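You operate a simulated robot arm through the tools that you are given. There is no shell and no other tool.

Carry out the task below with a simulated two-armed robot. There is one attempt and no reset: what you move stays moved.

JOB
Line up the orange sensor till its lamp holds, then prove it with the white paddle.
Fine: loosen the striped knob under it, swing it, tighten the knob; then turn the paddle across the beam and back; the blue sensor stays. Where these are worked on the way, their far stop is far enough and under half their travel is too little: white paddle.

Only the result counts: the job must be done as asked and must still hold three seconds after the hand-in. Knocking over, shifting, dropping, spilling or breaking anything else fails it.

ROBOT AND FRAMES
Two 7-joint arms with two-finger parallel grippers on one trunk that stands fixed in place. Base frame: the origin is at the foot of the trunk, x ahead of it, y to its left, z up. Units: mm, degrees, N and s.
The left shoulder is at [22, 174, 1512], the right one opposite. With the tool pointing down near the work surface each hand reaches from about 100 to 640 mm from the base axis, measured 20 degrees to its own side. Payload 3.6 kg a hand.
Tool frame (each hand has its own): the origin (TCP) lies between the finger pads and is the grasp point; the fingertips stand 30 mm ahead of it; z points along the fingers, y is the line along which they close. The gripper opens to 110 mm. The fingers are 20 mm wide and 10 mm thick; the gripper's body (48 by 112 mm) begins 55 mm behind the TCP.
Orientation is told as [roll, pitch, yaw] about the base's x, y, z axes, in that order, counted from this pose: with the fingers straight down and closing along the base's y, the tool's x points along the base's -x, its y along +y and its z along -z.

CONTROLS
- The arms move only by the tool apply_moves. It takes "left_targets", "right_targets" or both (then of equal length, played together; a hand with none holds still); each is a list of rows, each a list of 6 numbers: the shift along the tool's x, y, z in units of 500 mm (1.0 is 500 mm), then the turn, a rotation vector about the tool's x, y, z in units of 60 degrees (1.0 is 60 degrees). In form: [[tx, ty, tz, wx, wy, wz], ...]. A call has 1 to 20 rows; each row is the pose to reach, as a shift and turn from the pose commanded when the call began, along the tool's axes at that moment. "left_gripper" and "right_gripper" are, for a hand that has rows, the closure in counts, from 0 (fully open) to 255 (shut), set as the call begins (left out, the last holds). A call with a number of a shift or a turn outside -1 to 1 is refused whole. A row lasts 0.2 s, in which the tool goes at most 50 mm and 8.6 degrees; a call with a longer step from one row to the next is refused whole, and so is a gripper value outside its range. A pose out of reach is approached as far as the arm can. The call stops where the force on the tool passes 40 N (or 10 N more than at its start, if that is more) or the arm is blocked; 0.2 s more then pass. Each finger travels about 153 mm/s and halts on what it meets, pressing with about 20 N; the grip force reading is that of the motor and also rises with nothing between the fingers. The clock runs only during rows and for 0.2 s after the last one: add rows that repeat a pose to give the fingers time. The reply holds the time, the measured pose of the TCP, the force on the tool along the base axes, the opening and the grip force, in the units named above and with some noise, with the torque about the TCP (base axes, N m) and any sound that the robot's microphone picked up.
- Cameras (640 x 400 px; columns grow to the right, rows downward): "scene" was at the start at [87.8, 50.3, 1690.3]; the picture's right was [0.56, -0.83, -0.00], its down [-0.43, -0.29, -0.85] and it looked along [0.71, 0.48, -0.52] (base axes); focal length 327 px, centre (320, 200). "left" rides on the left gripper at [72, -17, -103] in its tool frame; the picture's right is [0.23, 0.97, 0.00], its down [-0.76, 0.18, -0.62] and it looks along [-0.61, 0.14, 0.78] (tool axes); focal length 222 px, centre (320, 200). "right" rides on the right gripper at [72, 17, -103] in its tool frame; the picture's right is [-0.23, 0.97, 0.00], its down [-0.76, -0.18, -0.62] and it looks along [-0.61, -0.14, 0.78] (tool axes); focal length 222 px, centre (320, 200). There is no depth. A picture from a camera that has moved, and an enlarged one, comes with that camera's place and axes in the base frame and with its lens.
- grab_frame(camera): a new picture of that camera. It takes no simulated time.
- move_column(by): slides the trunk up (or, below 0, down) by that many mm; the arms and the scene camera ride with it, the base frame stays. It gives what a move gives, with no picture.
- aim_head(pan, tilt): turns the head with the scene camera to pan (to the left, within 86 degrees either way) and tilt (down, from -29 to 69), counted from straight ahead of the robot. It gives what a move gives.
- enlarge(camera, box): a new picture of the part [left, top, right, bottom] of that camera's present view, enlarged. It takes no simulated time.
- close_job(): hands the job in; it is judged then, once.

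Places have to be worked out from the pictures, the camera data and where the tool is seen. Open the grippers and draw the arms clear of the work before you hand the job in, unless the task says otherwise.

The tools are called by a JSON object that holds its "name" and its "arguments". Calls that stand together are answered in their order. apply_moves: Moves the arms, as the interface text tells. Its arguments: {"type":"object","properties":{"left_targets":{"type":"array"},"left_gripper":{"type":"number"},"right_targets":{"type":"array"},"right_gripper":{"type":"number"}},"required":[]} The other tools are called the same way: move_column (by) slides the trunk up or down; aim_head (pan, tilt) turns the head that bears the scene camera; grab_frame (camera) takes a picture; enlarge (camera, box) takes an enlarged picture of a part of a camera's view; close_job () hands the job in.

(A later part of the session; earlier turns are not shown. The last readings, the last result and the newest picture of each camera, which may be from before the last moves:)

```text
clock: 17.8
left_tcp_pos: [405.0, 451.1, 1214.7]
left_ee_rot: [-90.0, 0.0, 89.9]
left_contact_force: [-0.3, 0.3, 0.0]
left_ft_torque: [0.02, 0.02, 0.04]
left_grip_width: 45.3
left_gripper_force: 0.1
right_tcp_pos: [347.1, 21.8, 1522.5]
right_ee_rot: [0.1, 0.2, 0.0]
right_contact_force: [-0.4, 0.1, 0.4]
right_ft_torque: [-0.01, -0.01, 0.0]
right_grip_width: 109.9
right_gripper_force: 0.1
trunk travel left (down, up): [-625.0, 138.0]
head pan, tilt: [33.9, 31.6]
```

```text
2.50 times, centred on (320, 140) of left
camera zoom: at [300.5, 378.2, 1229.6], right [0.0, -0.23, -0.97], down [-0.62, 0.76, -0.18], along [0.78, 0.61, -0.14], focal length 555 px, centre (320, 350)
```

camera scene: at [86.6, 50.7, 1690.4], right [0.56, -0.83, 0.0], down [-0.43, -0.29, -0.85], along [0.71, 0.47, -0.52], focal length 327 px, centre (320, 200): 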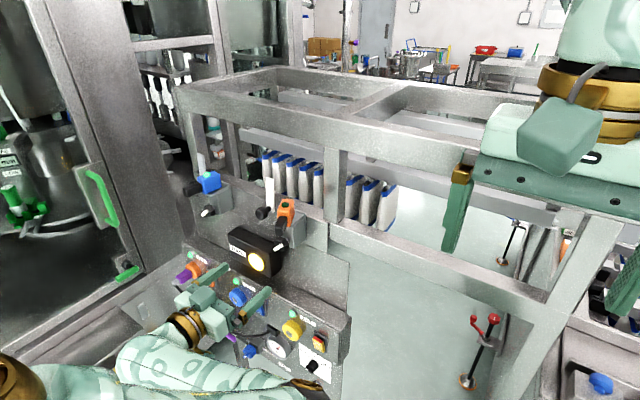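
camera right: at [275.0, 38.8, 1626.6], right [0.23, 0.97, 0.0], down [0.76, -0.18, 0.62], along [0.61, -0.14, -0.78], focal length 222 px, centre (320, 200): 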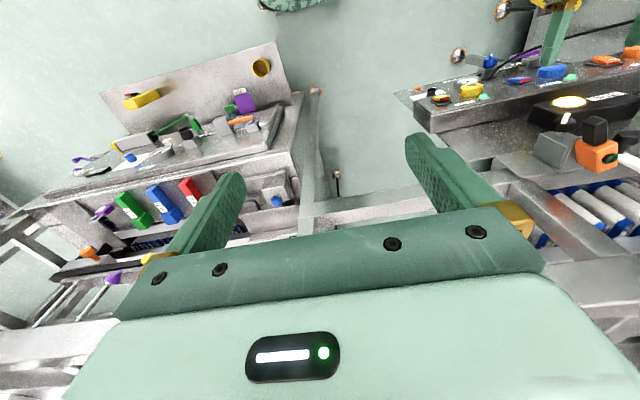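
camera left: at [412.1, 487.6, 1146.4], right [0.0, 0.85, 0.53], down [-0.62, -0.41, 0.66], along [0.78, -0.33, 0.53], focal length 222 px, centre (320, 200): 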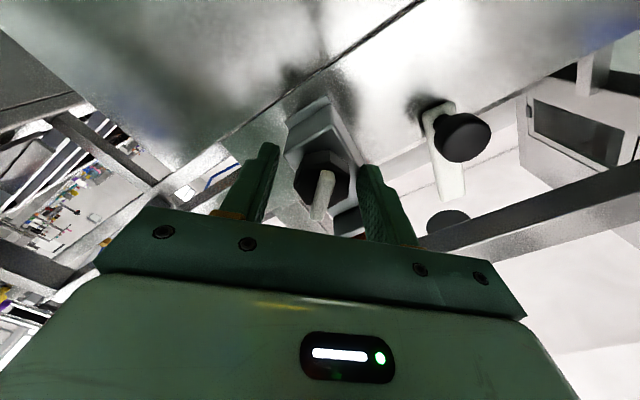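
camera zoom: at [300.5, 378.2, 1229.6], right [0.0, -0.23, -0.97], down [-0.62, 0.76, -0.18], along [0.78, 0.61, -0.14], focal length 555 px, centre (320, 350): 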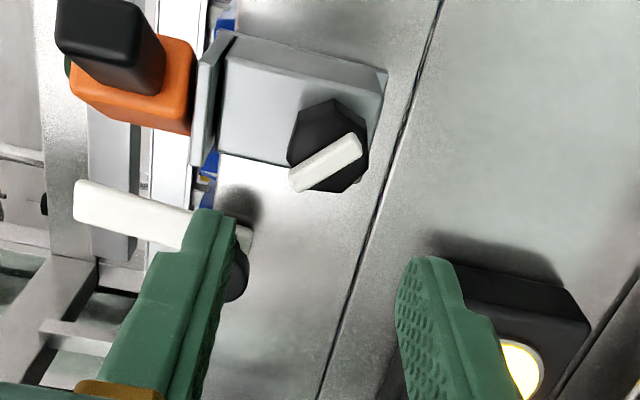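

The stripe now stands ~100° from where it was and the knob is free of the hand. Next I roll the hand back level and bring it in front of the orange tail (tip near (499, 423, 1286)).

{"name": "apply_moves", "arguments": {"left_targets": [[0.01, -0.024, 0, 0, 0, 0.125], [0.02, -0.048, 0, 0, 0, 0.25], [0.03, -0.072, 0, 0, 0, 0.375], [0.04, -0.096, 0, 0, 0, 0.5], [0.045, -0.12, 0, 0, 0, 0.625], [0.05, -0.142, 0, 0, 0, 0.75]]}}

{"name": "apply_moves", "arguments": {"left_targets": [[0, 0, 0, 0, 0, 0.125], [0, 0, 0, 0, 0, 0.25], [0, 0, 0, 0, 0, 0.375], [0, 0, 0, 0, 0, 0.5], [0, 0, 0, 0, 0, 0.625], [0, 0, 0, 0, 0, 0.75]]}}

{"name": "grab_frame", "arguments": {"camera": "left"}}

{"name": "grab_frame", "arguments": {"camera": "scene"}}

```text
clock: 19.2
left_tcp_pos: [405.5, 425.0, 1285.5]
left_ee_rot: [-90.1, -45.1, 89.9]
left_contact_force: [0.4, -0.1, 0.7]
left_ft_torque: [-0.03, -0.02, -0.04]
left_grip_width: 45.0
left_gripper_force: 0.1
right_tcp_pos: [346.5, 21.4, 1522.4]
right_ee_rot: [0.0, 0.0, -0.1]
right_contact_force: [-0.4, -0.5, 0.4]
right_ft_torque: [0.0, 0.03, -0.01]
right_grip_width: 109.9
right_gripper_force: 0.1
trunk travel left (down, up): [-625.0, 138.0]
head pan, tilt: [33.9, 31.6]
```

```text
clock: 20.6
left_tcp_pos: [406.6, 425.3, 1284.7]
left_ee_rot: [83.7, -89.9, -83.7]
left_contact_force: [0.2, 0.3, 0.1]
left_ft_torque: [0.02, 0.03, 0.0]
left_grip_width: 45.1
left_gripper_force: 0.0
right_tcp_pos: [347.1, 21.5, 1521.5]
right_ee_rot: [0.0, 0.2, 0.0]
right_contact_force: [0.4, 0.1, -0.2]
right_ft_torque: [0.0, -0.01, 0.0]
right_grip_width: 110.1
right_gripper_force: 0.0
trunk travel left (down, up): [-625.0, 138.0]
head pan, tilt: [33.9, 31.6]
```

```text
taken
camera left: at [302.0, 408.6, 1210.5], right [0.0, 0.97, -0.22], down [-0.62, 0.18, 0.76], along [0.78, 0.14, 0.61], focal length 222 px, centre (320, 200)
```

left: 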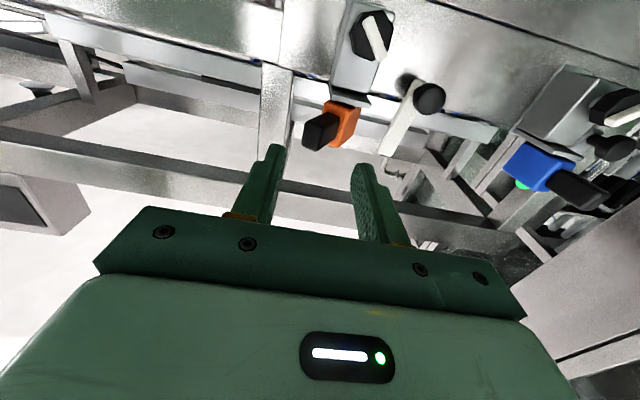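

```text
taken
camera scene: at [87.5, 50.4, 1690.3], right [0.56, -0.83, 0.0], down [-0.43, -0.29, -0.85], along [0.71, 0.48, -0.52], focal length 327 px, centre (320, 200)
```

scene: 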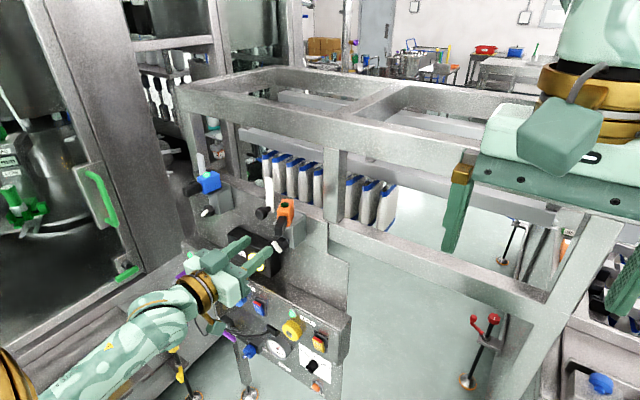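

The tail tip is at about (498, 421, 1288), between the fingers' lines. I'll advance 78 mm so the fingers straddle it loosely.

{"name": "apply_moves", "arguments": {"left_targets": [[-0.004, 0, 0.05, 0, 0, 0], [-0.004, 0, 0.1, 0, 0, 0], [-0.004, 0, 0.135, 0, 0, 0], [-0.004, 0, 0.156, 0, 0, 0], [-0.004, 0, 0.156, 0, 0, 0]]}}

{"name": "enlarge", "arguments": {"camera": "left", "box": [220, 60, 420, 240]}}

{"name": "enlarge", "arguments": {"camera": "scene", "box": [220, 170, 320, 260]}}

```text
clock: 21.8
left_tcp_pos: [484.2, 426.0, 1287.2]
left_ee_rot: [22.9, -90.0, -23.0]
left_contact_force: [-0.3, 0.2, -0.1]
left_ft_torque: [-0.03, 0.01, -0.03]
left_grip_width: 45.2
left_gripper_force: 0.1
right_tcp_pos: [347.7, 21.4, 1523.0]
right_ee_rot: [0.2, 0.0, 0.0]
right_contact_force: [-1.2, -0.1, -0.2]
right_ft_torque: [0.02, 0.03, -0.01]
right_grip_width: 110.3
right_gripper_force: 0.0
trunk travel left (down, up): [-625.0, 138.0]
head pan, tilt: [33.9, 31.6]
```

```text
2.22 times, centred on (320, 150) of left
camera zoom: at [379.4, 407.3, 1212.3], right [0.0, 0.97, -0.23], down [-0.62, 0.18, 0.76], along [0.78, 0.14, 0.61], focal length 494 px, centre (320, 311)
```

zoom: 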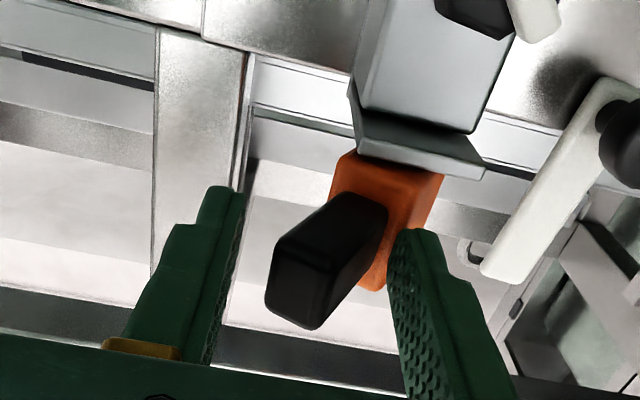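

```text
4.44 times, centred on (270, 215) of scene
camera zoom: at [87.3, 50.3, 1690.4], right [0.56, -0.83, 0.0], down [-0.43, -0.29, -0.85], along [0.71, 0.48, -0.52], focal length 1453 px, centre (542, 133)
```

zoom: 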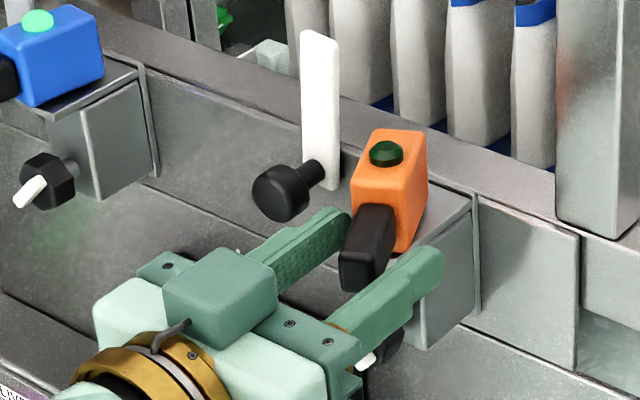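

The tail sits between the fingers and the lamp is still dark. I'll push the tail towards +y, first by 16 mm, and check the lamp.

{"name": "apply_moves", "arguments": {"left_targets": [[0, 0.01, 0, 0, 0, 0], [0, 0.02, 0, 0, 0, 0], [0, 0.032, 0, 0, 0, 0], [0, 0.032, 0, 0, 0, 0]]}}

{"name": "enlarge", "arguments": {"camera": "scene", "box": [220, 170, 320, 260]}}

{"name": "enlarge", "arguments": {"camera": "left", "box": [220, 60, 420, 240]}}

```text
clock: 22.8
left_tcp_pos: [484.1, 441.4, 1285.5]
left_ee_rot: [22.7, -90.0, -22.7]
left_contact_force: [-0.2, 0.8, 0.0]
left_ft_torque: [0.03, 0.04, -0.02]
left_grip_width: 45.3
left_gripper_force: 0.1
right_tcp_pos: [347.5, 21.2, 1522.4]
right_ee_rot: [0.0, 0.1, 0.0]
right_contact_force: [-0.6, 0.0, 0.0]
right_ft_torque: [-0.01, 0.04, 0.04]
right_grip_width: 110.2
right_gripper_force: 0.0
trunk travel left (down, up): [-625.0, 138.0]
head pan, tilt: [33.9, 31.6]
```

```text
4.44 times, centred on (270, 215) of scene
camera zoom: at [87.7, 50.4, 1690.3], right [0.56, -0.83, 0.0], down [-0.43, -0.29, -0.85], along [0.71, 0.48, -0.52], focal length 1453 px, centre (542, 133)
```

zoom: 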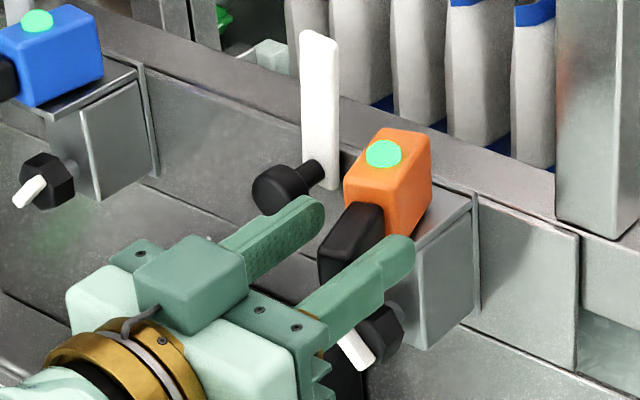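

```text
2.22 times, centred on (320, 150) of left
camera zoom: at [379.8, 424.4, 1211.8], right [0.0, 0.97, -0.23], down [-0.62, 0.18, 0.76], along [0.78, 0.14, 0.61], focal length 494 px, centre (320, 311)
```

zoom: 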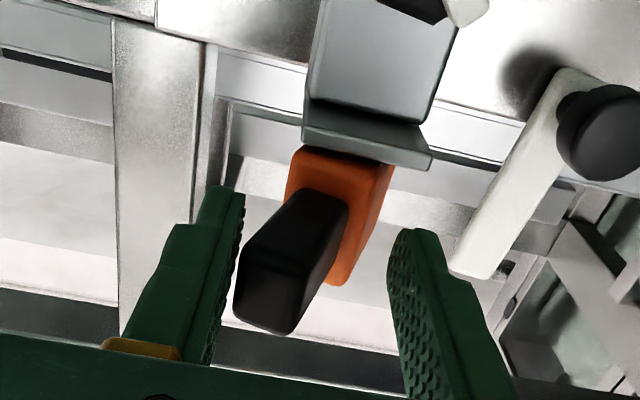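

The orange lamp is now lit. To centre it in its working band I'll nudge 3 mm further and see whether it stays on.

{"name": "apply_moves", "arguments": {"left_targets": [[0, 0.003, 0, 0, 0, 0], [0, 0.006, 0, 0, 0, 0], [0, 0.006, 0, 0, 0, 0]]}}

{"name": "enlarge", "arguments": {"camera": "scene", "box": [260, 190, 300, 230]}}

```text
clock: 23.6
left_tcp_pos: [484.7, 443.1, 1286.9]
left_ee_rot: [-2.8, -90.0, 2.8]
left_contact_force: [-1.1, 0.0, 0.2]
left_ft_torque: [-0.01, -0.01, -0.02]
left_grip_width: 45.5
left_gripper_force: 0.1
right_tcp_pos: [347.1, 22.9, 1522.7]
right_ee_rot: [0.0, 0.1, 0.1]
right_contact_force: [-0.7, -0.2, -0.8]
right_ft_torque: [-0.04, 0.03, -0.01]
right_grip_width: 110.0
right_gripper_force: 0.0
trunk travel left (down, up): [-625.0, 138.0]
head pan, tilt: [33.9, 31.6]
```

```text
10.00 times, centred on (280, 210) of scene
camera zoom: at [87.6, 50.3, 1690.3], right [0.56, -0.83, 0.0], down [-0.43, -0.29, -0.85], along [0.71, 0.48, -0.52], focal length 3269 px, centre (720, 100)
```

zoom: 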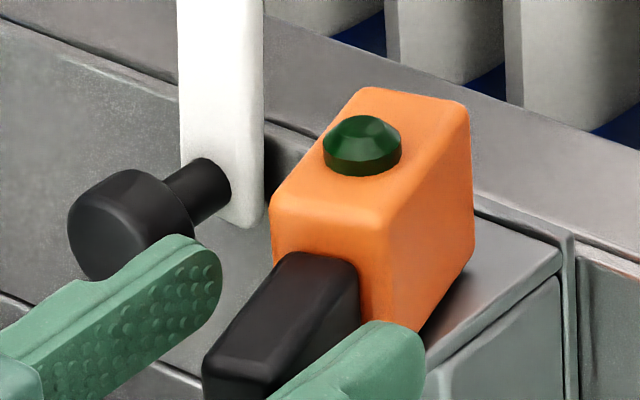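

The lamp is off now – either past the band or flickering. I'll wait without moving and look again a few times.

{"name": "apply_moves", "arguments": {"left_targets": [[0, 0, 0, 0, 0, 0]]}}

{"name": "enlarge", "arguments": {"camera": "scene", "box": [260, 190, 300, 230]}}

{"name": "apply_moves", "arguments": {"left_targets": [[0, 0, 0, 0, 0, 0], [0, 0, 0, 0, 0, 0]]}}

{"name": "enlarge", "arguments": {"camera": "scene", "box": [260, 190, 300, 230]}}

```text
clock: 24.0
left_tcp_pos: [483.5, 444.5, 1286.1]
left_ee_rot: [27.1, -90.0, -27.1]
left_contact_force: [0.6, 0.0, -0.5]
left_ft_torque: [0.01, -0.01, -0.04]
left_grip_width: 45.4
left_gripper_force: 0.1
right_tcp_pos: [347.9, 21.9, 1522.6]
right_ee_rot: [0.0, 0.1, 0.0]
right_contact_force: [0.0, -0.4, -0.4]
right_ft_torque: [-0.03, 0.0, 0.03]
right_grip_width: 109.9
right_gripper_force: 0.0
trunk travel left (down, up): [-625.0, 138.0]
head pan, tilt: [33.9, 31.6]
```

```text
10.00 times, centred on (280, 210) of scene
camera zoom: at [87.6, 50.4, 1690.3], right [0.56, -0.83, 0.0], down [-0.43, -0.29, -0.85], along [0.71, 0.48, -0.52], focal length 3269 px, centre (720, 100)
```

zoom: 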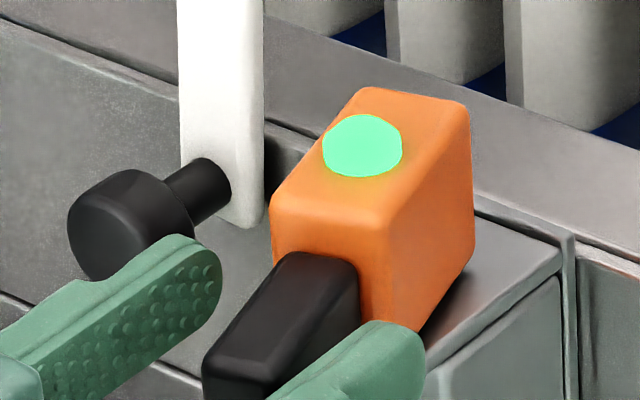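

```text
clock: 24.6
left_tcp_pos: [484.1, 444.7, 1286.4]
left_ee_rot: [18.3, -90.0, -18.3]
left_contact_force: [0.7, -0.1, 0.7]
left_ft_torque: [0.04, -0.01, -0.02]
left_grip_width: 45.1
left_gripper_force: 0.1
right_tcp_pos: [346.2, 21.5, 1522.9]
right_ee_rot: [0.0, 0.2, 0.0]
right_contact_force: [1.1, -0.4, -0.2]
right_ft_torque: [-0.04, -0.01, -0.04]
right_grip_width: 110.1
right_gripper_force: 0.0
trunk travel left (down, up): [-625.0, 138.0]
head pan, tilt: [33.9, 31.6]
```

```text
10.00 times, centred on (280, 210) of scene
camera zoom: at [87.6, 50.4, 1690.3], right [0.56, -0.83, 0.0], down [-0.43, -0.29, -0.85], along [0.71, 0.48, -0.52], focal length 3269 px, centre (720, 100)
```

zoom: 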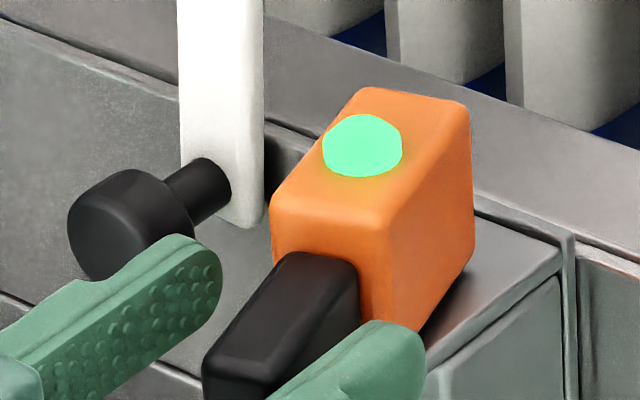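

The lamp flickers, so it's only marginal here. I'll swing 4 mm further and sample again.

{"name": "apply_moves", "arguments": {"left_targets": [[0, 0.004, 0, 0, 0, 0], [0, 0.008, 0, 0, 0, 0]]}}

{"name": "enlarge", "arguments": {"camera": "scene", "box": [260, 190, 300, 230]}}

{"name": "apply_moves", "arguments": {"left_targets": [[0, 0, 0, 0, 0, 0]]}}

{"name": "enlarge", "arguments": {"camera": "scene", "box": [260, 190, 300, 230]}}

{"name": "apply_moves", "arguments": {"left_targets": [[0, 0, 0, 0, 0, 0], [0, 0, 0, 0, 0, 0]]}}

{"name": "enlarge", "arguments": {"camera": "scene", "box": [260, 190, 300, 230]}}

{"name": "apply_moves", "arguments": {"left_targets": [[0, 0, 0, 0, 0, 0]]}}

{"name": "enlarge", "arguments": {"camera": "scene", "box": [260, 190, 300, 230]}}

```text
clock: 25.2
left_tcp_pos: [483.0, 449.3, 1284.9]
left_ee_rot: [31.1, -90.0, -31.1]
left_contact_force: [0.6, -0.4, 1.1]
left_ft_torque: [-0.01, 0.02, 0.02]
left_grip_width: 45.2
left_gripper_force: 0.1
right_tcp_pos: [347.6, 20.9, 1522.8]
right_ee_rot: [0.0, 0.1, 0.1]
right_contact_force: [-0.1, 0.5, -0.5]
right_ft_torque: [0.04, 0.03, 0.02]
right_grip_width: 110.3
right_gripper_force: 0.1
trunk travel left (down, up): [-625.0, 138.0]
head pan, tilt: [33.9, 31.6]
```

```text
10.00 times, centred on (280, 210) of scene
camera zoom: at [87.6, 50.5, 1690.3], right [0.56, -0.83, 0.0], down [-0.43, -0.29, -0.85], along [0.71, 0.47, -0.52], focal length 3269 px, centre (720, 100)
```

zoom: 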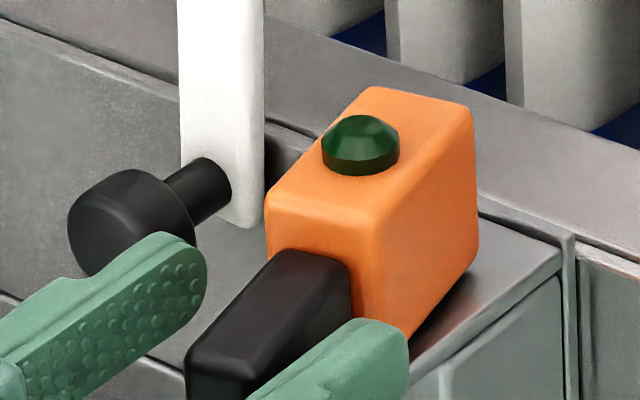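

```text
clock: 25.6
left_tcp_pos: [482.9, 448.5, 1285.3]
left_ee_rot: [31.4, -90.0, -31.4]
left_contact_force: [-0.5, 0.2, 0.3]
left_ft_torque: [-0.01, -0.01, 0.0]
left_grip_width: 45.5
left_gripper_force: 0.1
right_tcp_pos: [347.4, 21.9, 1522.9]
right_ee_rot: [0.0, 0.2, 0.0]
right_contact_force: [0.1, 0.2, -0.5]
right_ft_torque: [-0.03, -0.02, -0.03]
right_grip_width: 110.1
right_gripper_force: 0.0
trunk travel left (down, up): [-625.0, 138.0]
head pan, tilt: [33.9, 31.6]
```

```text
10.00 times, centred on (280, 210) of scene
camera zoom: at [87.6, 50.4, 1690.3], right [0.56, -0.83, 0.0], down [-0.43, -0.29, -0.85], along [0.71, 0.48, -0.52], focal length 3269 px, centre (720, 100)
```

zoom: 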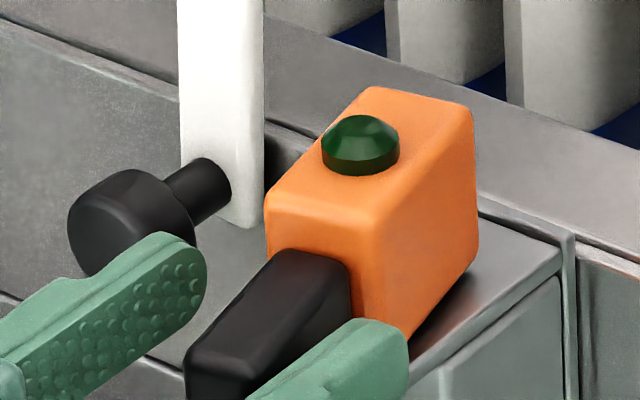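

```text
clock: 26.2
left_tcp_pos: [482.7, 448.1, 1285.2]
left_ee_rot: [28.2, -90.0, -28.2]
left_contact_force: [0.0, -0.2, -0.6]
left_ft_torque: [0.04, -0.01, 0.03]
left_grip_width: 45.2
left_gripper_force: 0.1
right_tcp_pos: [347.2, 21.6, 1522.7]
right_ee_rot: [0.0, 0.0, 0.1]
right_contact_force: [-0.8, -0.3, 0.0]
right_ft_torque: [0.01, 0.01, 0.0]
right_grip_width: 110.0
right_gripper_force: 0.1
trunk travel left (down, up): [-625.0, 138.0]
head pan, tilt: [33.9, 31.6]
```

```text
10.00 times, centred on (280, 210) of scene
camera zoom: at [87.6, 50.4, 1690.3], right [0.56, -0.83, 0.0], down [-0.43, -0.29, -0.85], along [0.71, 0.48, -0.52], focal length 3269 px, centre (720, 100)
```

zoom: 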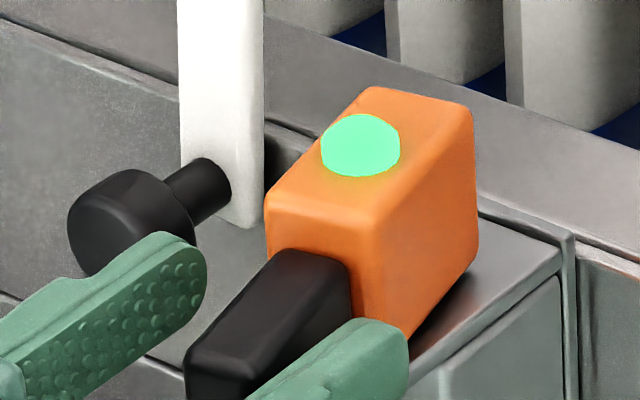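

```text
clock: 26.6
left_tcp_pos: [484.1, 448.1, 1285.3]
left_ee_rot: [21.5, -90.0, -21.7]
left_contact_force: [-0.3, -0.8, -1.2]
left_ft_torque: [0.02, 0.02, -0.02]
left_grip_width: 45.3
left_gripper_force: 0.1
right_tcp_pos: [347.1, 23.1, 1522.7]
right_ee_rot: [-0.1, 0.1, 0.0]
right_contact_force: [-0.2, 0.5, 0.0]
right_ft_torque: [-0.01, 0.01, 0.01]
right_grip_width: 110.0
right_gripper_force: 0.1
trunk travel left (down, up): [-625.0, 138.0]
head pan, tilt: [33.9, 31.6]
```

```text
10.00 times, centred on (280, 210) of scene
camera zoom: at [87.6, 50.4, 1690.3], right [0.56, -0.83, 0.0], down [-0.43, -0.29, -0.85], along [0.71, 0.48, -0.52], focal length 3269 px, centre (720, 100)
```

zoom: 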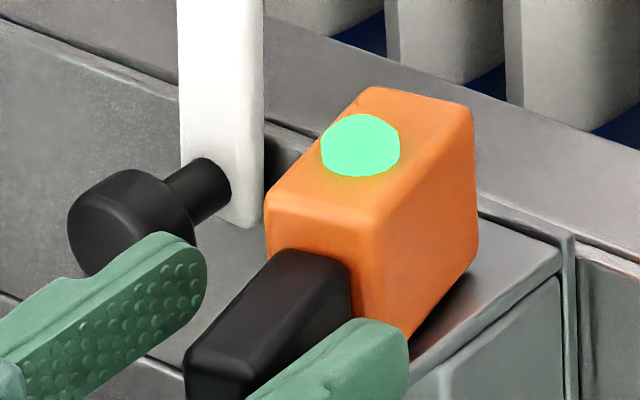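

Still flickering. Another 4 mm, with more samples.

{"name": "apply_moves", "arguments": {"left_targets": [[0, 0.004, 0, 0, 0, 0], [0, 0.008, 0, 0, 0, 0]]}}

{"name": "enlarge", "arguments": {"camera": "scene", "box": [260, 190, 300, 230]}}

{"name": "apply_moves", "arguments": {"left_targets": [[0, 0, 0, 0, 0, 0]]}}

{"name": "enlarge", "arguments": {"camera": "scene", "box": [260, 190, 300, 230]}}

{"name": "apply_moves", "arguments": {"left_targets": [[0, 0, 0, 0, 0, 0]]}}

{"name": "enlarge", "arguments": {"camera": "scene", "box": [260, 190, 300, 230]}}

{"name": "apply_moves", "arguments": {"left_targets": [[0, 0, 0, 0, 0, 0]]}}

{"name": "enlarge", "arguments": {"camera": "scene", "box": [260, 190, 300, 230]}}

{"name": "apply_moves", "arguments": {"left_targets": [[0, 0, 0, 0, 0, 0]]}}

{"name": "enlarge", "arguments": {"camera": "scene", "box": [260, 190, 300, 230]}}

```text
clock: 27.2
left_tcp_pos: [481.9, 451.6, 1284.7]
left_ee_rot: [-26.5, -90.0, 26.6]
left_contact_force: [-0.5, 0.1, 0.2]
left_ft_torque: [-0.01, 0.01, 0.0]
left_grip_width: 45.6
left_gripper_force: 0.1
right_tcp_pos: [345.5, 21.3, 1520.8]
right_ee_rot: [0.0, 0.1, 0.1]
right_contact_force: [-0.4, -0.1, 0.0]
right_ft_torque: [0.04, 0.0, 0.0]
right_grip_width: 109.9
right_gripper_force: 0.0
trunk travel left (down, up): [-625.0, 138.0]
head pan, tilt: [33.9, 31.6]
```

```text
10.00 times, centred on (280, 210) of scene
camera zoom: at [87.6, 50.5, 1690.3], right [0.56, -0.83, 0.0], down [-0.43, -0.29, -0.85], along [0.71, 0.47, -0.52], focal length 3269 px, centre (720, 100)
```

zoom: 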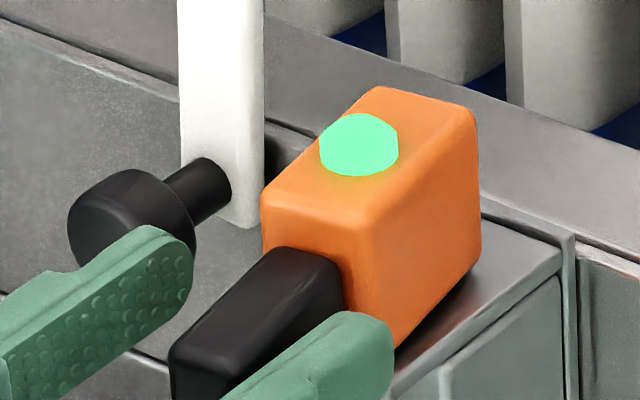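

```text
clock: 27.6
left_tcp_pos: [483.1, 452.8, 1284.7]
left_ee_rot: [9.1, -90.0, -9.0]
left_contact_force: [-0.8, -0.4, -0.3]
left_ft_torque: [-0.02, 0.0, 0.02]
left_grip_width: 45.5
left_gripper_force: 0.0
right_tcp_pos: [347.5, 22.1, 1522.9]
right_ee_rot: [-0.1, 0.1, 0.1]
right_contact_force: [0.0, 0.0, -0.1]
right_ft_torque: [0.02, -0.02, -0.01]
right_grip_width: 110.0
right_gripper_force: 0.1
trunk travel left (down, up): [-625.0, 138.0]
head pan, tilt: [33.9, 31.6]
```

```text
10.00 times, centred on (280, 210) of scene
camera zoom: at [87.6, 50.4, 1690.3], right [0.56, -0.83, 0.0], down [-0.43, -0.29, -0.85], along [0.71, 0.48, -0.52], focal length 3269 px, centre (720, 100)
```

zoom: 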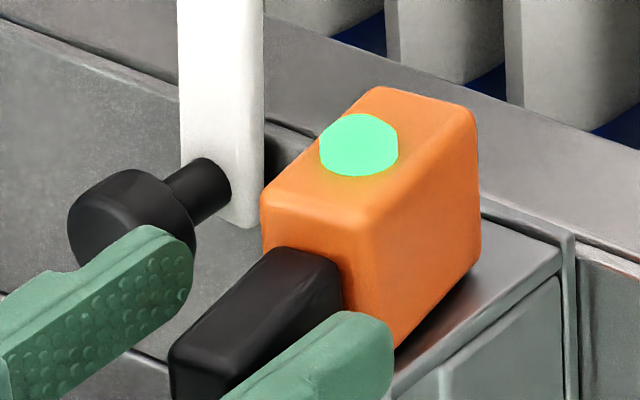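

```text
clock: 28.0
left_tcp_pos: [485.0, 452.9, 1284.6]
left_ee_rot: [27.9, -90.1, -27.8]
left_contact_force: [0.3, -0.2, 0.4]
left_ft_torque: [0.03, -0.03, -0.04]
left_grip_width: 45.4
left_gripper_force: 0.0
right_tcp_pos: [347.6, 21.2, 1521.8]
right_ee_rot: [0.0, 0.0, 0.0]
right_contact_force: [0.2, -0.1, -1.0]
right_ft_torque: [0.0, 0.0, -0.01]
right_grip_width: 110.2
right_gripper_force: 0.1
trunk travel left (down, up): [-625.0, 138.0]
head pan, tilt: [33.9, 31.6]
```

```text
10.00 times, centred on (280, 210) of scene
camera zoom: at [87.6, 50.4, 1690.3], right [0.56, -0.83, 0.0], down [-0.43, -0.29, -0.85], along [0.71, 0.48, -0.52], focal length 3269 px, centre (720, 100)
```

zoom: 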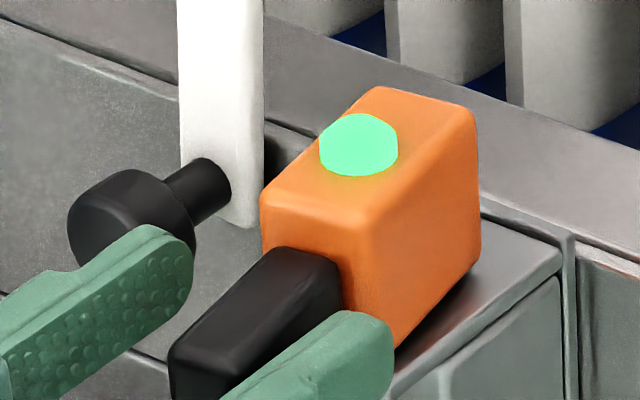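

```text
clock: 28.4
left_tcp_pos: [484.7, 451.6, 1286.1]
left_ee_rot: [25.4, -90.0, -25.4]
left_contact_force: [0.6, 0.8, -0.2]
left_ft_torque: [-0.02, 0.0, 0.02]
left_grip_width: 45.3
left_gripper_force: 0.1
right_tcp_pos: [347.8, 20.8, 1523.4]
right_ee_rot: [0.1, 0.1, 0.0]
right_contact_force: [0.6, -0.6, 0.0]
right_ft_torque: [0.04, 0.01, 0.0]
right_grip_width: 109.9
right_gripper_force: 0.1
trunk travel left (down, up): [-625.0, 138.0]
head pan, tilt: [33.9, 31.6]
```

```text
10.00 times, centred on (280, 210) of scene
camera zoom: at [87.6, 50.4, 1690.3], right [0.56, -0.83, 0.0], down [-0.43, -0.29, -0.85], along [0.71, 0.48, -0.52], focal length 3269 px, centre (720, 100)
```

zoom: 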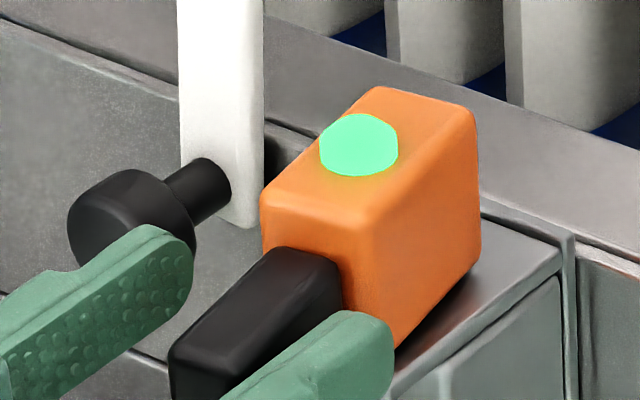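

```text
clock: 28.8
left_tcp_pos: [482.4, 451.1, 1284.3]
left_ee_rot: [19.6, -90.0, -19.6]
left_contact_force: [0.4, 0.4, 0.6]
left_ft_torque: [-0.03, 0.0, 0.01]
left_grip_width: 45.4
left_gripper_force: 0.0
right_tcp_pos: [347.9, 22.2, 1522.0]
right_ee_rot: [0.0, 0.2, -0.1]
right_contact_force: [0.2, 0.6, 0.5]
right_ft_torque: [0.03, 0.0, -0.03]
right_grip_width: 110.1
right_gripper_force: 0.1
trunk travel left (down, up): [-625.0, 138.0]
head pan, tilt: [33.9, 31.6]
```

```text
10.00 times, centred on (280, 210) of scene
camera zoom: at [87.6, 50.4, 1690.3], right [0.56, -0.83, 0.0], down [-0.43, -0.29, -0.85], along [0.71, 0.48, -0.52], focal length 3269 px, centre (720, 100)
```

zoom: 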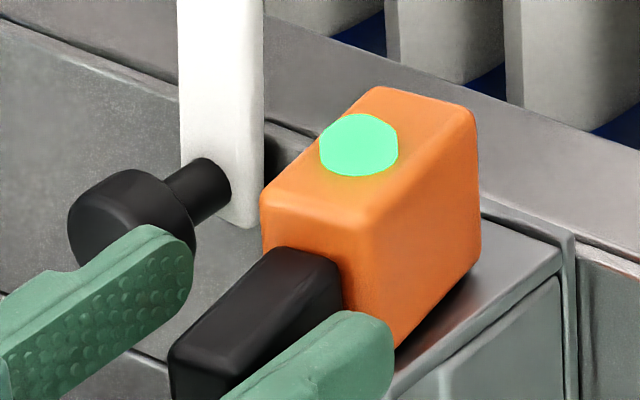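

The lamp is steady over 1.6 s here. To get off the edge of the band I'll go 2 mm further and sample again.

{"name": "apply_moves", "arguments": {"left_targets": [[0, 0.002, 0, 0, 0, 0], [0, 0.004, 0, 0, 0, 0]]}}

{"name": "enlarge", "arguments": {"camera": "scene", "box": [260, 190, 300, 230]}}

{"name": "apply_moves", "arguments": {"left_targets": [[0, 0, 0, 0, 0, 0]]}}

{"name": "enlarge", "arguments": {"camera": "scene", "box": [270, 195, 295, 215]}}

{"name": "apply_moves", "arguments": {"left_targets": [[0, 0, 0, 0, 0, 0]]}}

{"name": "enlarge", "arguments": {"camera": "scene", "box": [270, 195, 295, 215]}}

{"name": "apply_moves", "arguments": {"left_targets": [[0, 0, 0, 0, 0, 0]]}}

{"name": "enlarge", "arguments": {"camera": "scene", "box": [270, 195, 295, 215]}}

{"name": "apply_moves", "arguments": {"left_targets": [[0, 0, 0, 0, 0, 0]]}}

{"name": "enlarge", "arguments": {"camera": "scene", "box": [270, 195, 295, 215]}}

```text
clock: 29.4
left_tcp_pos: [483.7, 453.1, 1284.8]
left_ee_rot: [-34.7, -89.9, 34.7]
left_contact_force: [0.8, 0.5, 0.3]
left_ft_torque: [0.02, 0.0, 0.02]
left_grip_width: 45.4
left_gripper_force: 0.1
right_tcp_pos: [347.9, 22.0, 1522.4]
right_ee_rot: [-0.1, 0.1, 0.1]
right_contact_force: [0.0, -0.6, -0.3]
right_ft_torque: [0.04, -0.03, -0.02]
right_grip_width: 110.0
right_gripper_force: 0.1
trunk travel left (down, up): [-625.0, 138.0]
head pan, tilt: [33.9, 31.6]
```

```text
10.00 times, centred on (280, 210) of scene
camera zoom: at [87.6, 50.4, 1690.3], right [0.56, -0.83, 0.0], down [-0.43, -0.29, -0.85], along [0.71, 0.48, -0.52], focal length 3269 px, centre (720, 100)
```

zoom: 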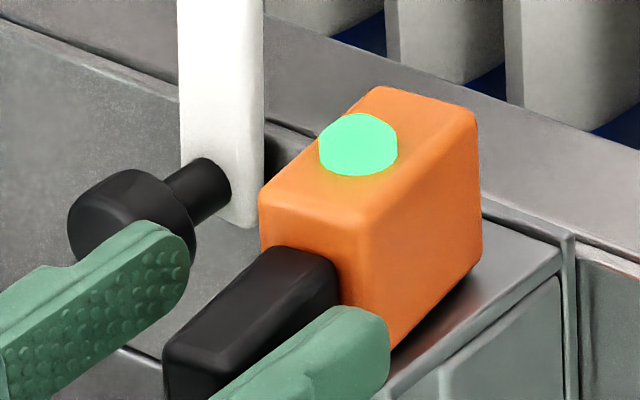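

```text
clock: 29.8
left_tcp_pos: [484.0, 454.2, 1285.5]
left_ee_rot: [25.7, -90.1, -25.8]
left_contact_force: [-0.3, 0.3, -0.4]
left_ft_torque: [0.02, -0.01, -0.05]
left_grip_width: 45.1
left_gripper_force: 0.1
right_tcp_pos: [346.9, 21.7, 1522.8]
right_ee_rot: [0.1, 0.1, 0.0]
right_contact_force: [-0.6, -0.4, 0.7]
right_ft_torque: [0.01, -0.05, 0.01]
right_grip_width: 110.1
right_gripper_force: 0.1
trunk travel left (down, up): [-625.0, 138.0]
head pan, tilt: [33.9, 31.6]
```

```text
16.00 times, centred on (282, 205) of scene
camera zoom: at [87.6, 50.4, 1690.3], right [0.56, -0.83, 0.0], down [-0.43, -0.29, -0.85], along [0.71, 0.48, -0.52], focal length 5231 px, centre (920, 120)
```

zoom: 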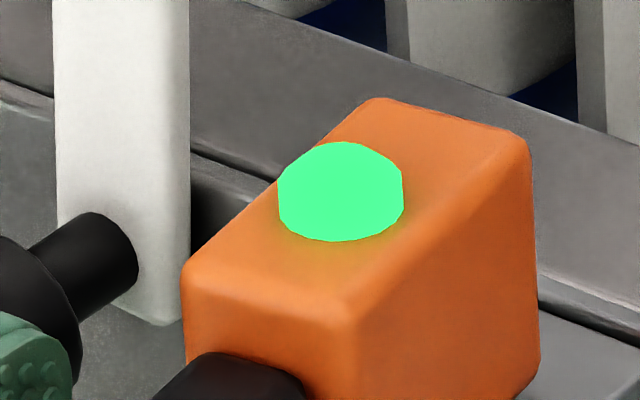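

```text
clock: 30.2
left_tcp_pos: [484.4, 453.3, 1285.5]
left_ee_rot: [22.2, -90.1, -22.1]
left_contact_force: [0.7, -0.2, 0.0]
left_ft_torque: [0.01, -0.03, -0.02]
left_grip_width: 45.5
left_gripper_force: 0.0
right_tcp_pos: [347.2, 22.2, 1522.2]
right_ee_rot: [0.0, 0.1, 0.0]
right_contact_force: [0.5, 0.5, 0.1]
right_ft_torque: [0.01, -0.02, 0.0]
right_grip_width: 110.1
right_gripper_force: 0.1
trunk travel left (down, up): [-625.0, 138.0]
head pan, tilt: [33.9, 31.6]
```

```text
16.00 times, centred on (282, 205) of scene
camera zoom: at [87.6, 50.4, 1690.3], right [0.56, -0.83, 0.0], down [-0.43, -0.29, -0.85], along [0.71, 0.48, -0.52], focal length 5231 px, centre (920, 120)
```

zoom: 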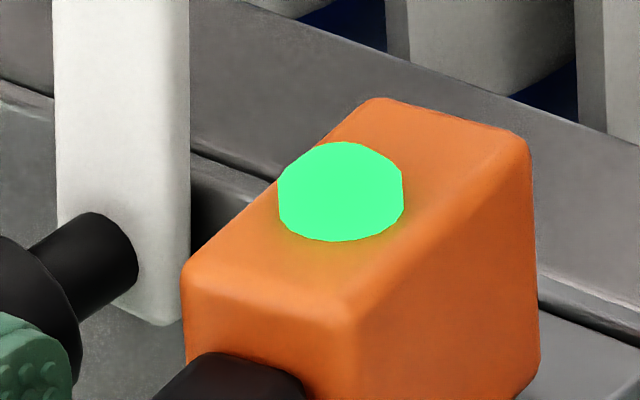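

```text
clock: 30.6
left_tcp_pos: [484.9, 453.5, 1285.8]
left_ee_rot: [10.3, -90.0, -10.2]
left_contact_force: [0.2, 0.6, -0.1]
left_ft_torque: [-0.02, -0.01, 0.0]
left_grip_width: 45.4
left_gripper_force: 0.1
right_tcp_pos: [346.9, 21.1, 1522.3]
right_ee_rot: [0.1, 0.1, 0.0]
right_contact_force: [-1.1, -0.4, 0.3]
right_ft_torque: [-0.01, 0.02, 0.0]
right_grip_width: 110.1
right_gripper_force: 0.1
trunk travel left (down, up): [-625.0, 138.0]
head pan, tilt: [33.9, 31.6]
```

```text
16.00 times, centred on (282, 205) of scene
camera zoom: at [87.6, 50.4, 1690.3], right [0.56, -0.83, 0.0], down [-0.43, -0.29, -0.85], along [0.71, 0.48, -0.52], focal length 5231 px, centre (920, 120)
```

zoom: 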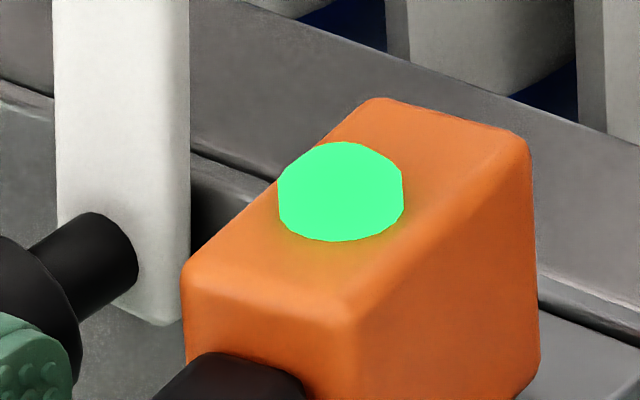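

```text
clock: 31.0
left_tcp_pos: [484.2, 453.0, 1284.8]
left_ee_rot: [5.2, -90.0, -5.2]
left_contact_force: [0.3, 0.7, 1.0]
left_ft_torque: [0.02, -0.01, -0.02]
left_grip_width: 45.2
left_gripper_force: 0.0
right_tcp_pos: [346.8, 21.5, 1522.8]
right_ee_rot: [-0.1, 0.0, 0.0]
right_contact_force: [-0.5, -0.4, -0.4]
right_ft_torque: [0.02, 0.0, 0.01]
right_grip_width: 109.9
right_gripper_force: 0.0
trunk travel left (down, up): [-625.0, 138.0]
head pan, tilt: [33.9, 31.6]
```

```text
16.00 times, centred on (282, 205) of scene
camera zoom: at [87.6, 50.4, 1690.3], right [0.56, -0.83, 0.0], down [-0.43, -0.29, -0.85], along [0.71, 0.48, -0.52], focal length 5231 px, centre (920, 120)
```

zoom: 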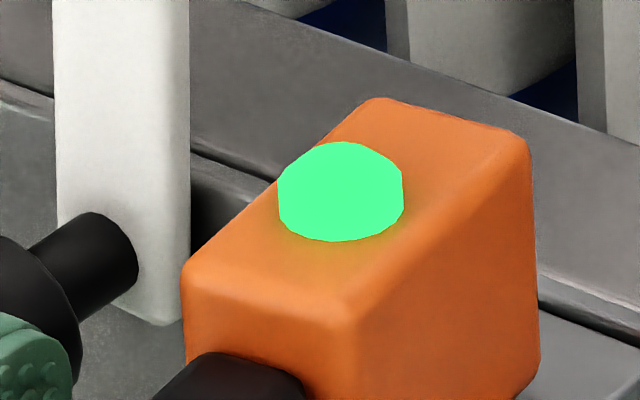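

The lamp holds steady. I'll ease the finger off the tail, back the hand out straight, and confirm the lamp stays on.

{"name": "apply_moves", "arguments": {"left_targets": [[0, -0.008, 0, 0, 0, 0], [0, -0.016, 0, 0, 0, 0], [0, -0.016, -0.06, 0, 0, 0], [0, -0.016, -0.14, 0, 0, 0], [0, -0.016, -0.16, 0, 0, 0]]}}

{"name": "enlarge", "arguments": {"camera": "scene", "box": [220, 170, 320, 260]}}

{"name": "apply_moves", "arguments": {"left_targets": [[0, 0, 0, 0, 0, 0], [0, 0, 0, 0, 0, 0], [0, 0, 0, 0, 0, 0]]}}

{"name": "enlarge", "arguments": {"camera": "scene", "box": [220, 170, 320, 260]}}

{"name": "enlarge", "arguments": {"camera": "left", "box": [220, 0, 420, 200]}}

```text
clock: 32.2
left_tcp_pos: [404.6, 443.3, 1285.1]
left_ee_rot: [24.0, -90.0, -24.0]
left_contact_force: [-0.5, 0.0, -0.4]
left_ft_torque: [0.02, -0.01, 0.01]
left_grip_width: 45.4
left_gripper_force: 0.0
right_tcp_pos: [348.2, 21.4, 1522.9]
right_ee_rot: [0.0, 0.1, 0.0]
right_contact_force: [-0.6, 0.8, -0.5]
right_ft_torque: [-0.01, 0.03, 0.01]
right_grip_width: 110.0
right_gripper_force: 0.0
trunk travel left (down, up): [-625.0, 138.0]
head pan, tilt: [33.9, 31.6]
```

```text
4.44 times, centred on (270, 215) of scene
camera zoom: at [88.3, 50.4, 1690.3], right [0.56, -0.83, 0.0], down [-0.44, -0.29, -0.85], along [0.71, 0.47, -0.52], focal length 1453 px, centre (542, 133)
```

zoom: 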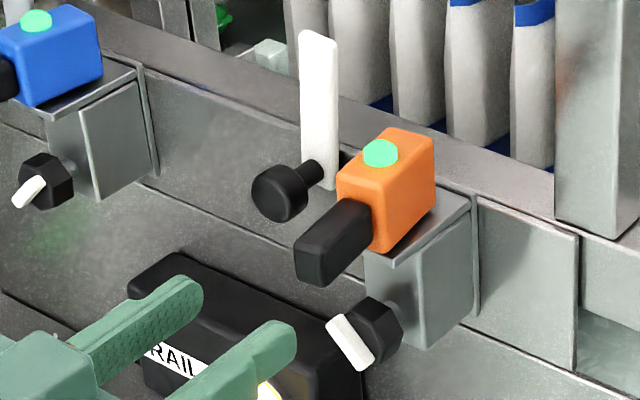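

```text
clock: 33.0
left_tcp_pos: [403.9, 444.0, 1285.7]
left_ee_rot: [22.1, -90.0, -22.1]
left_contact_force: [0.0, 0.0, -0.1]
left_ft_torque: [-0.01, 0.0, 0.04]
left_grip_width: 45.2
left_gripper_force: 0.0
right_tcp_pos: [347.4, 22.3, 1523.3]
right_ee_rot: [0.0, 0.2, -0.1]
right_contact_force: [0.7, -0.3, -0.1]
right_ft_torque: [-0.01, 0.01, 0.0]
right_grip_width: 110.0
right_gripper_force: 0.1
trunk travel left (down, up): [-625.0, 138.0]
head pan, tilt: [33.9, 31.6]
```

```text
4.44 times, centred on (270, 215) of scene
camera zoom: at [87.3, 50.4, 1690.3], right [0.56, -0.83, 0.0], down [-0.43, -0.29, -0.85], along [0.71, 0.48, -0.52], focal length 1453 px, centre (542, 133)
```

zoom: 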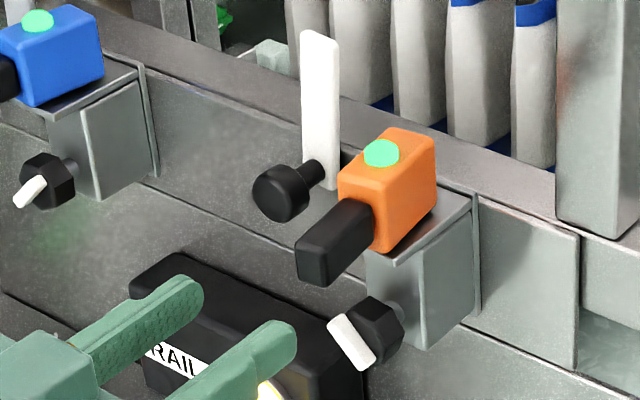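

```text
2.00 times, centred on (320, 100) of left
camera zoom: at [300.4, 427.5, 1212.0], right [0.0, 0.97, -0.23], down [-0.62, 0.18, 0.76], along [0.78, 0.14, 0.61], focal length 444 px, centre (320, 400)
```

zoom: 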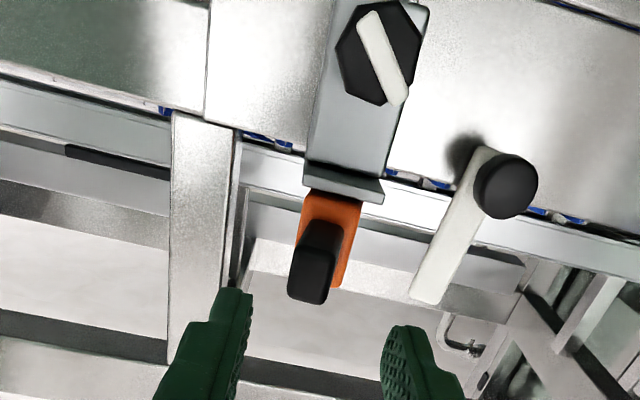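

Lamp stays lit with the hand off. The loosened stripe sits at about +40° in the y–z plane, so I'll re-grip the hex with the hand rolled to −48°, first going down and then forward to a standoff.

{"name": "apply_moves", "arguments": {"left_targets": [[0.036, 0.003, 0, 0, 0, -0.13], [0.073, 0.006, 0, 0, 0, -0.26], [0.11, 0.009, 0, 0, 0, -0.4], [0.146, 0.011, 0, 0, 0, -0.53], [0.146, 0.011, 0.06, 0, 0, -0.67], [0.146, 0.011, 0.13, 0, 0, -0.8], [0.146, 0.011, 0.13, 0, 0, -0.8]], "left_gripper": 132}}

{"name": "enlarge", "arguments": {"camera": "left", "box": [240, 80, 400, 240]}}

{"name": "enlarge", "arguments": {"camera": "scene", "box": [230, 180, 320, 260]}}

```text
clock: 34.6
left_tcp_pos: [467.8, 452.8, 1214.0]
left_ee_rot: [-90.0, -42.0, 90.0]
left_contact_force: [-0.4, -0.3, 0.9]
left_ft_torque: [0.01, 0.01, 0.0]
left_grip_width: 52.7
left_gripper_force: 0.1
right_tcp_pos: [345.9, 21.9, 1523.8]
right_ee_rot: [0.1, 0.1, 0.0]
right_contact_force: [0.0, 0.1, 0.2]
right_ft_torque: [0.01, -0.03, 0.01]
right_grip_width: 110.1
right_gripper_force: 0.0
trunk travel left (down, up): [-625.0, 138.0]
head pan, tilt: [33.9, 31.6]
```

```text
2.50 times, centred on (320, 160) of left
camera zoom: at [364.0, 387.7, 1176.7], right [0.0, 0.48, -0.88], down [-0.62, 0.69, 0.38], along [0.78, 0.55, 0.3], focal length 555 px, centre (320, 300)
```

zoom: 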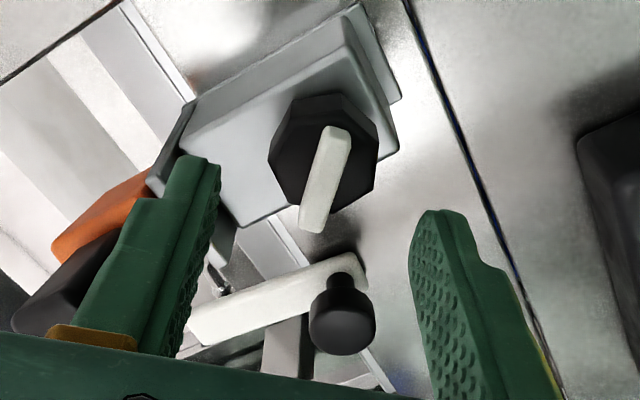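

```text
5.00 times, centred on (275, 220) of scene
camera zoom: at [86.2, 50.4, 1690.4], right [0.56, -0.83, 0.0], down [-0.43, -0.29, -0.85], along [0.71, 0.48, -0.52], focal length 1635 px, centre (545, 100)
```

zoom: 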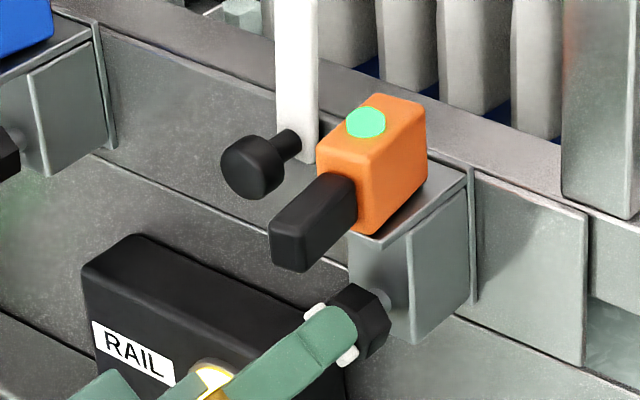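

The stripe is now aligned with the fingers and nearly centred. I'll advance 48 mm and close on the hex.

{"name": "apply_moves", "arguments": {"left_targets": [[0, 0.003, 0.03, 0, 0, 0], [0, 0.003, 0.06, 0, 0, 0], [0, 0.003, 0.08, 0, 0, 0], [0, 0.003, 0.096, 0, 0, 0], [0, 0.003, 0.096, 0, 0, 0]]}}

{"name": "apply_moves", "arguments": {"left_targets": [[0, 0, 0, 0, 0, 0], [0, 0, 0, 0, 0, 0], [0, 0, 0, 0, 0, 0]], "left_gripper": 255}}

{"name": "enlarge", "arguments": {"camera": "left", "box": [240, 80, 400, 240]}}

```text
clock: 35.8
left_tcp_pos: [517.4, 451.7, 1211.7]
left_ee_rot: [-90.0, -41.9, 90.0]
left_contact_force: [-0.2, 1.1, 1.1]
left_ft_torque: [0.02, 0.01, 0.01]
left_grip_width: 53.1
left_gripper_force: 0.2
right_tcp_pos: [347.2, 21.4, 1521.9]
right_ee_rot: [0.0, 0.0, 0.0]
right_contact_force: [-0.5, -0.8, -0.9]
right_ft_torque: [0.02, -0.01, -0.01]
right_grip_width: 110.1
right_gripper_force: 0.1
trunk travel left (down, up): [-625.0, 138.0]
head pan, tilt: [33.9, 31.6]
```

```text
clock: 36.6
left_tcp_pos: [517.6, 452.8, 1213.3]
left_ee_rot: [-90.1, -42.0, 90.0]
left_contact_force: [1.2, -1.5, 5.5]
left_ft_torque: [0.0, 0.2, 0.02]
left_grip_width: 33.6
left_gripper_force: 44.6
right_tcp_pos: [348.1, 20.5, 1522.7]
right_ee_rot: [0.1, 0.1, 0.0]
right_contact_force: [0.5, 0.7, 0.4]
right_ft_torque: [0.01, 0.0, 0.03]
right_grip_width: 109.9
right_gripper_force: 0.1
trunk travel left (down, up): [-625.0, 138.0]
head pan, tilt: [33.9, 31.6]
```

```text
2.50 times, centred on (320, 160) of left
camera zoom: at [413.7, 387.2, 1175.2], right [0.0, 0.48, -0.88], down [-0.62, 0.68, 0.38], along [0.78, 0.55, 0.3], focal length 555 px, centre (320, 300)
```

zoom: 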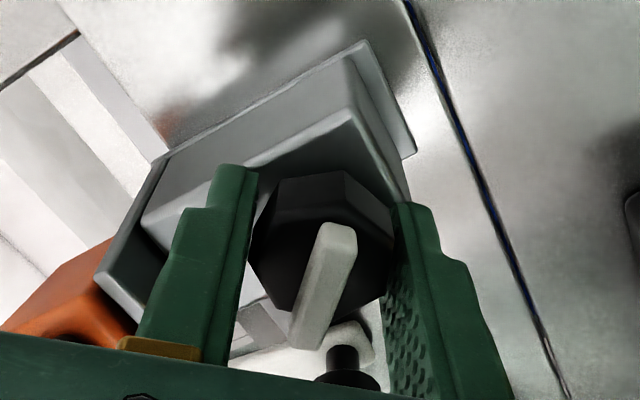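

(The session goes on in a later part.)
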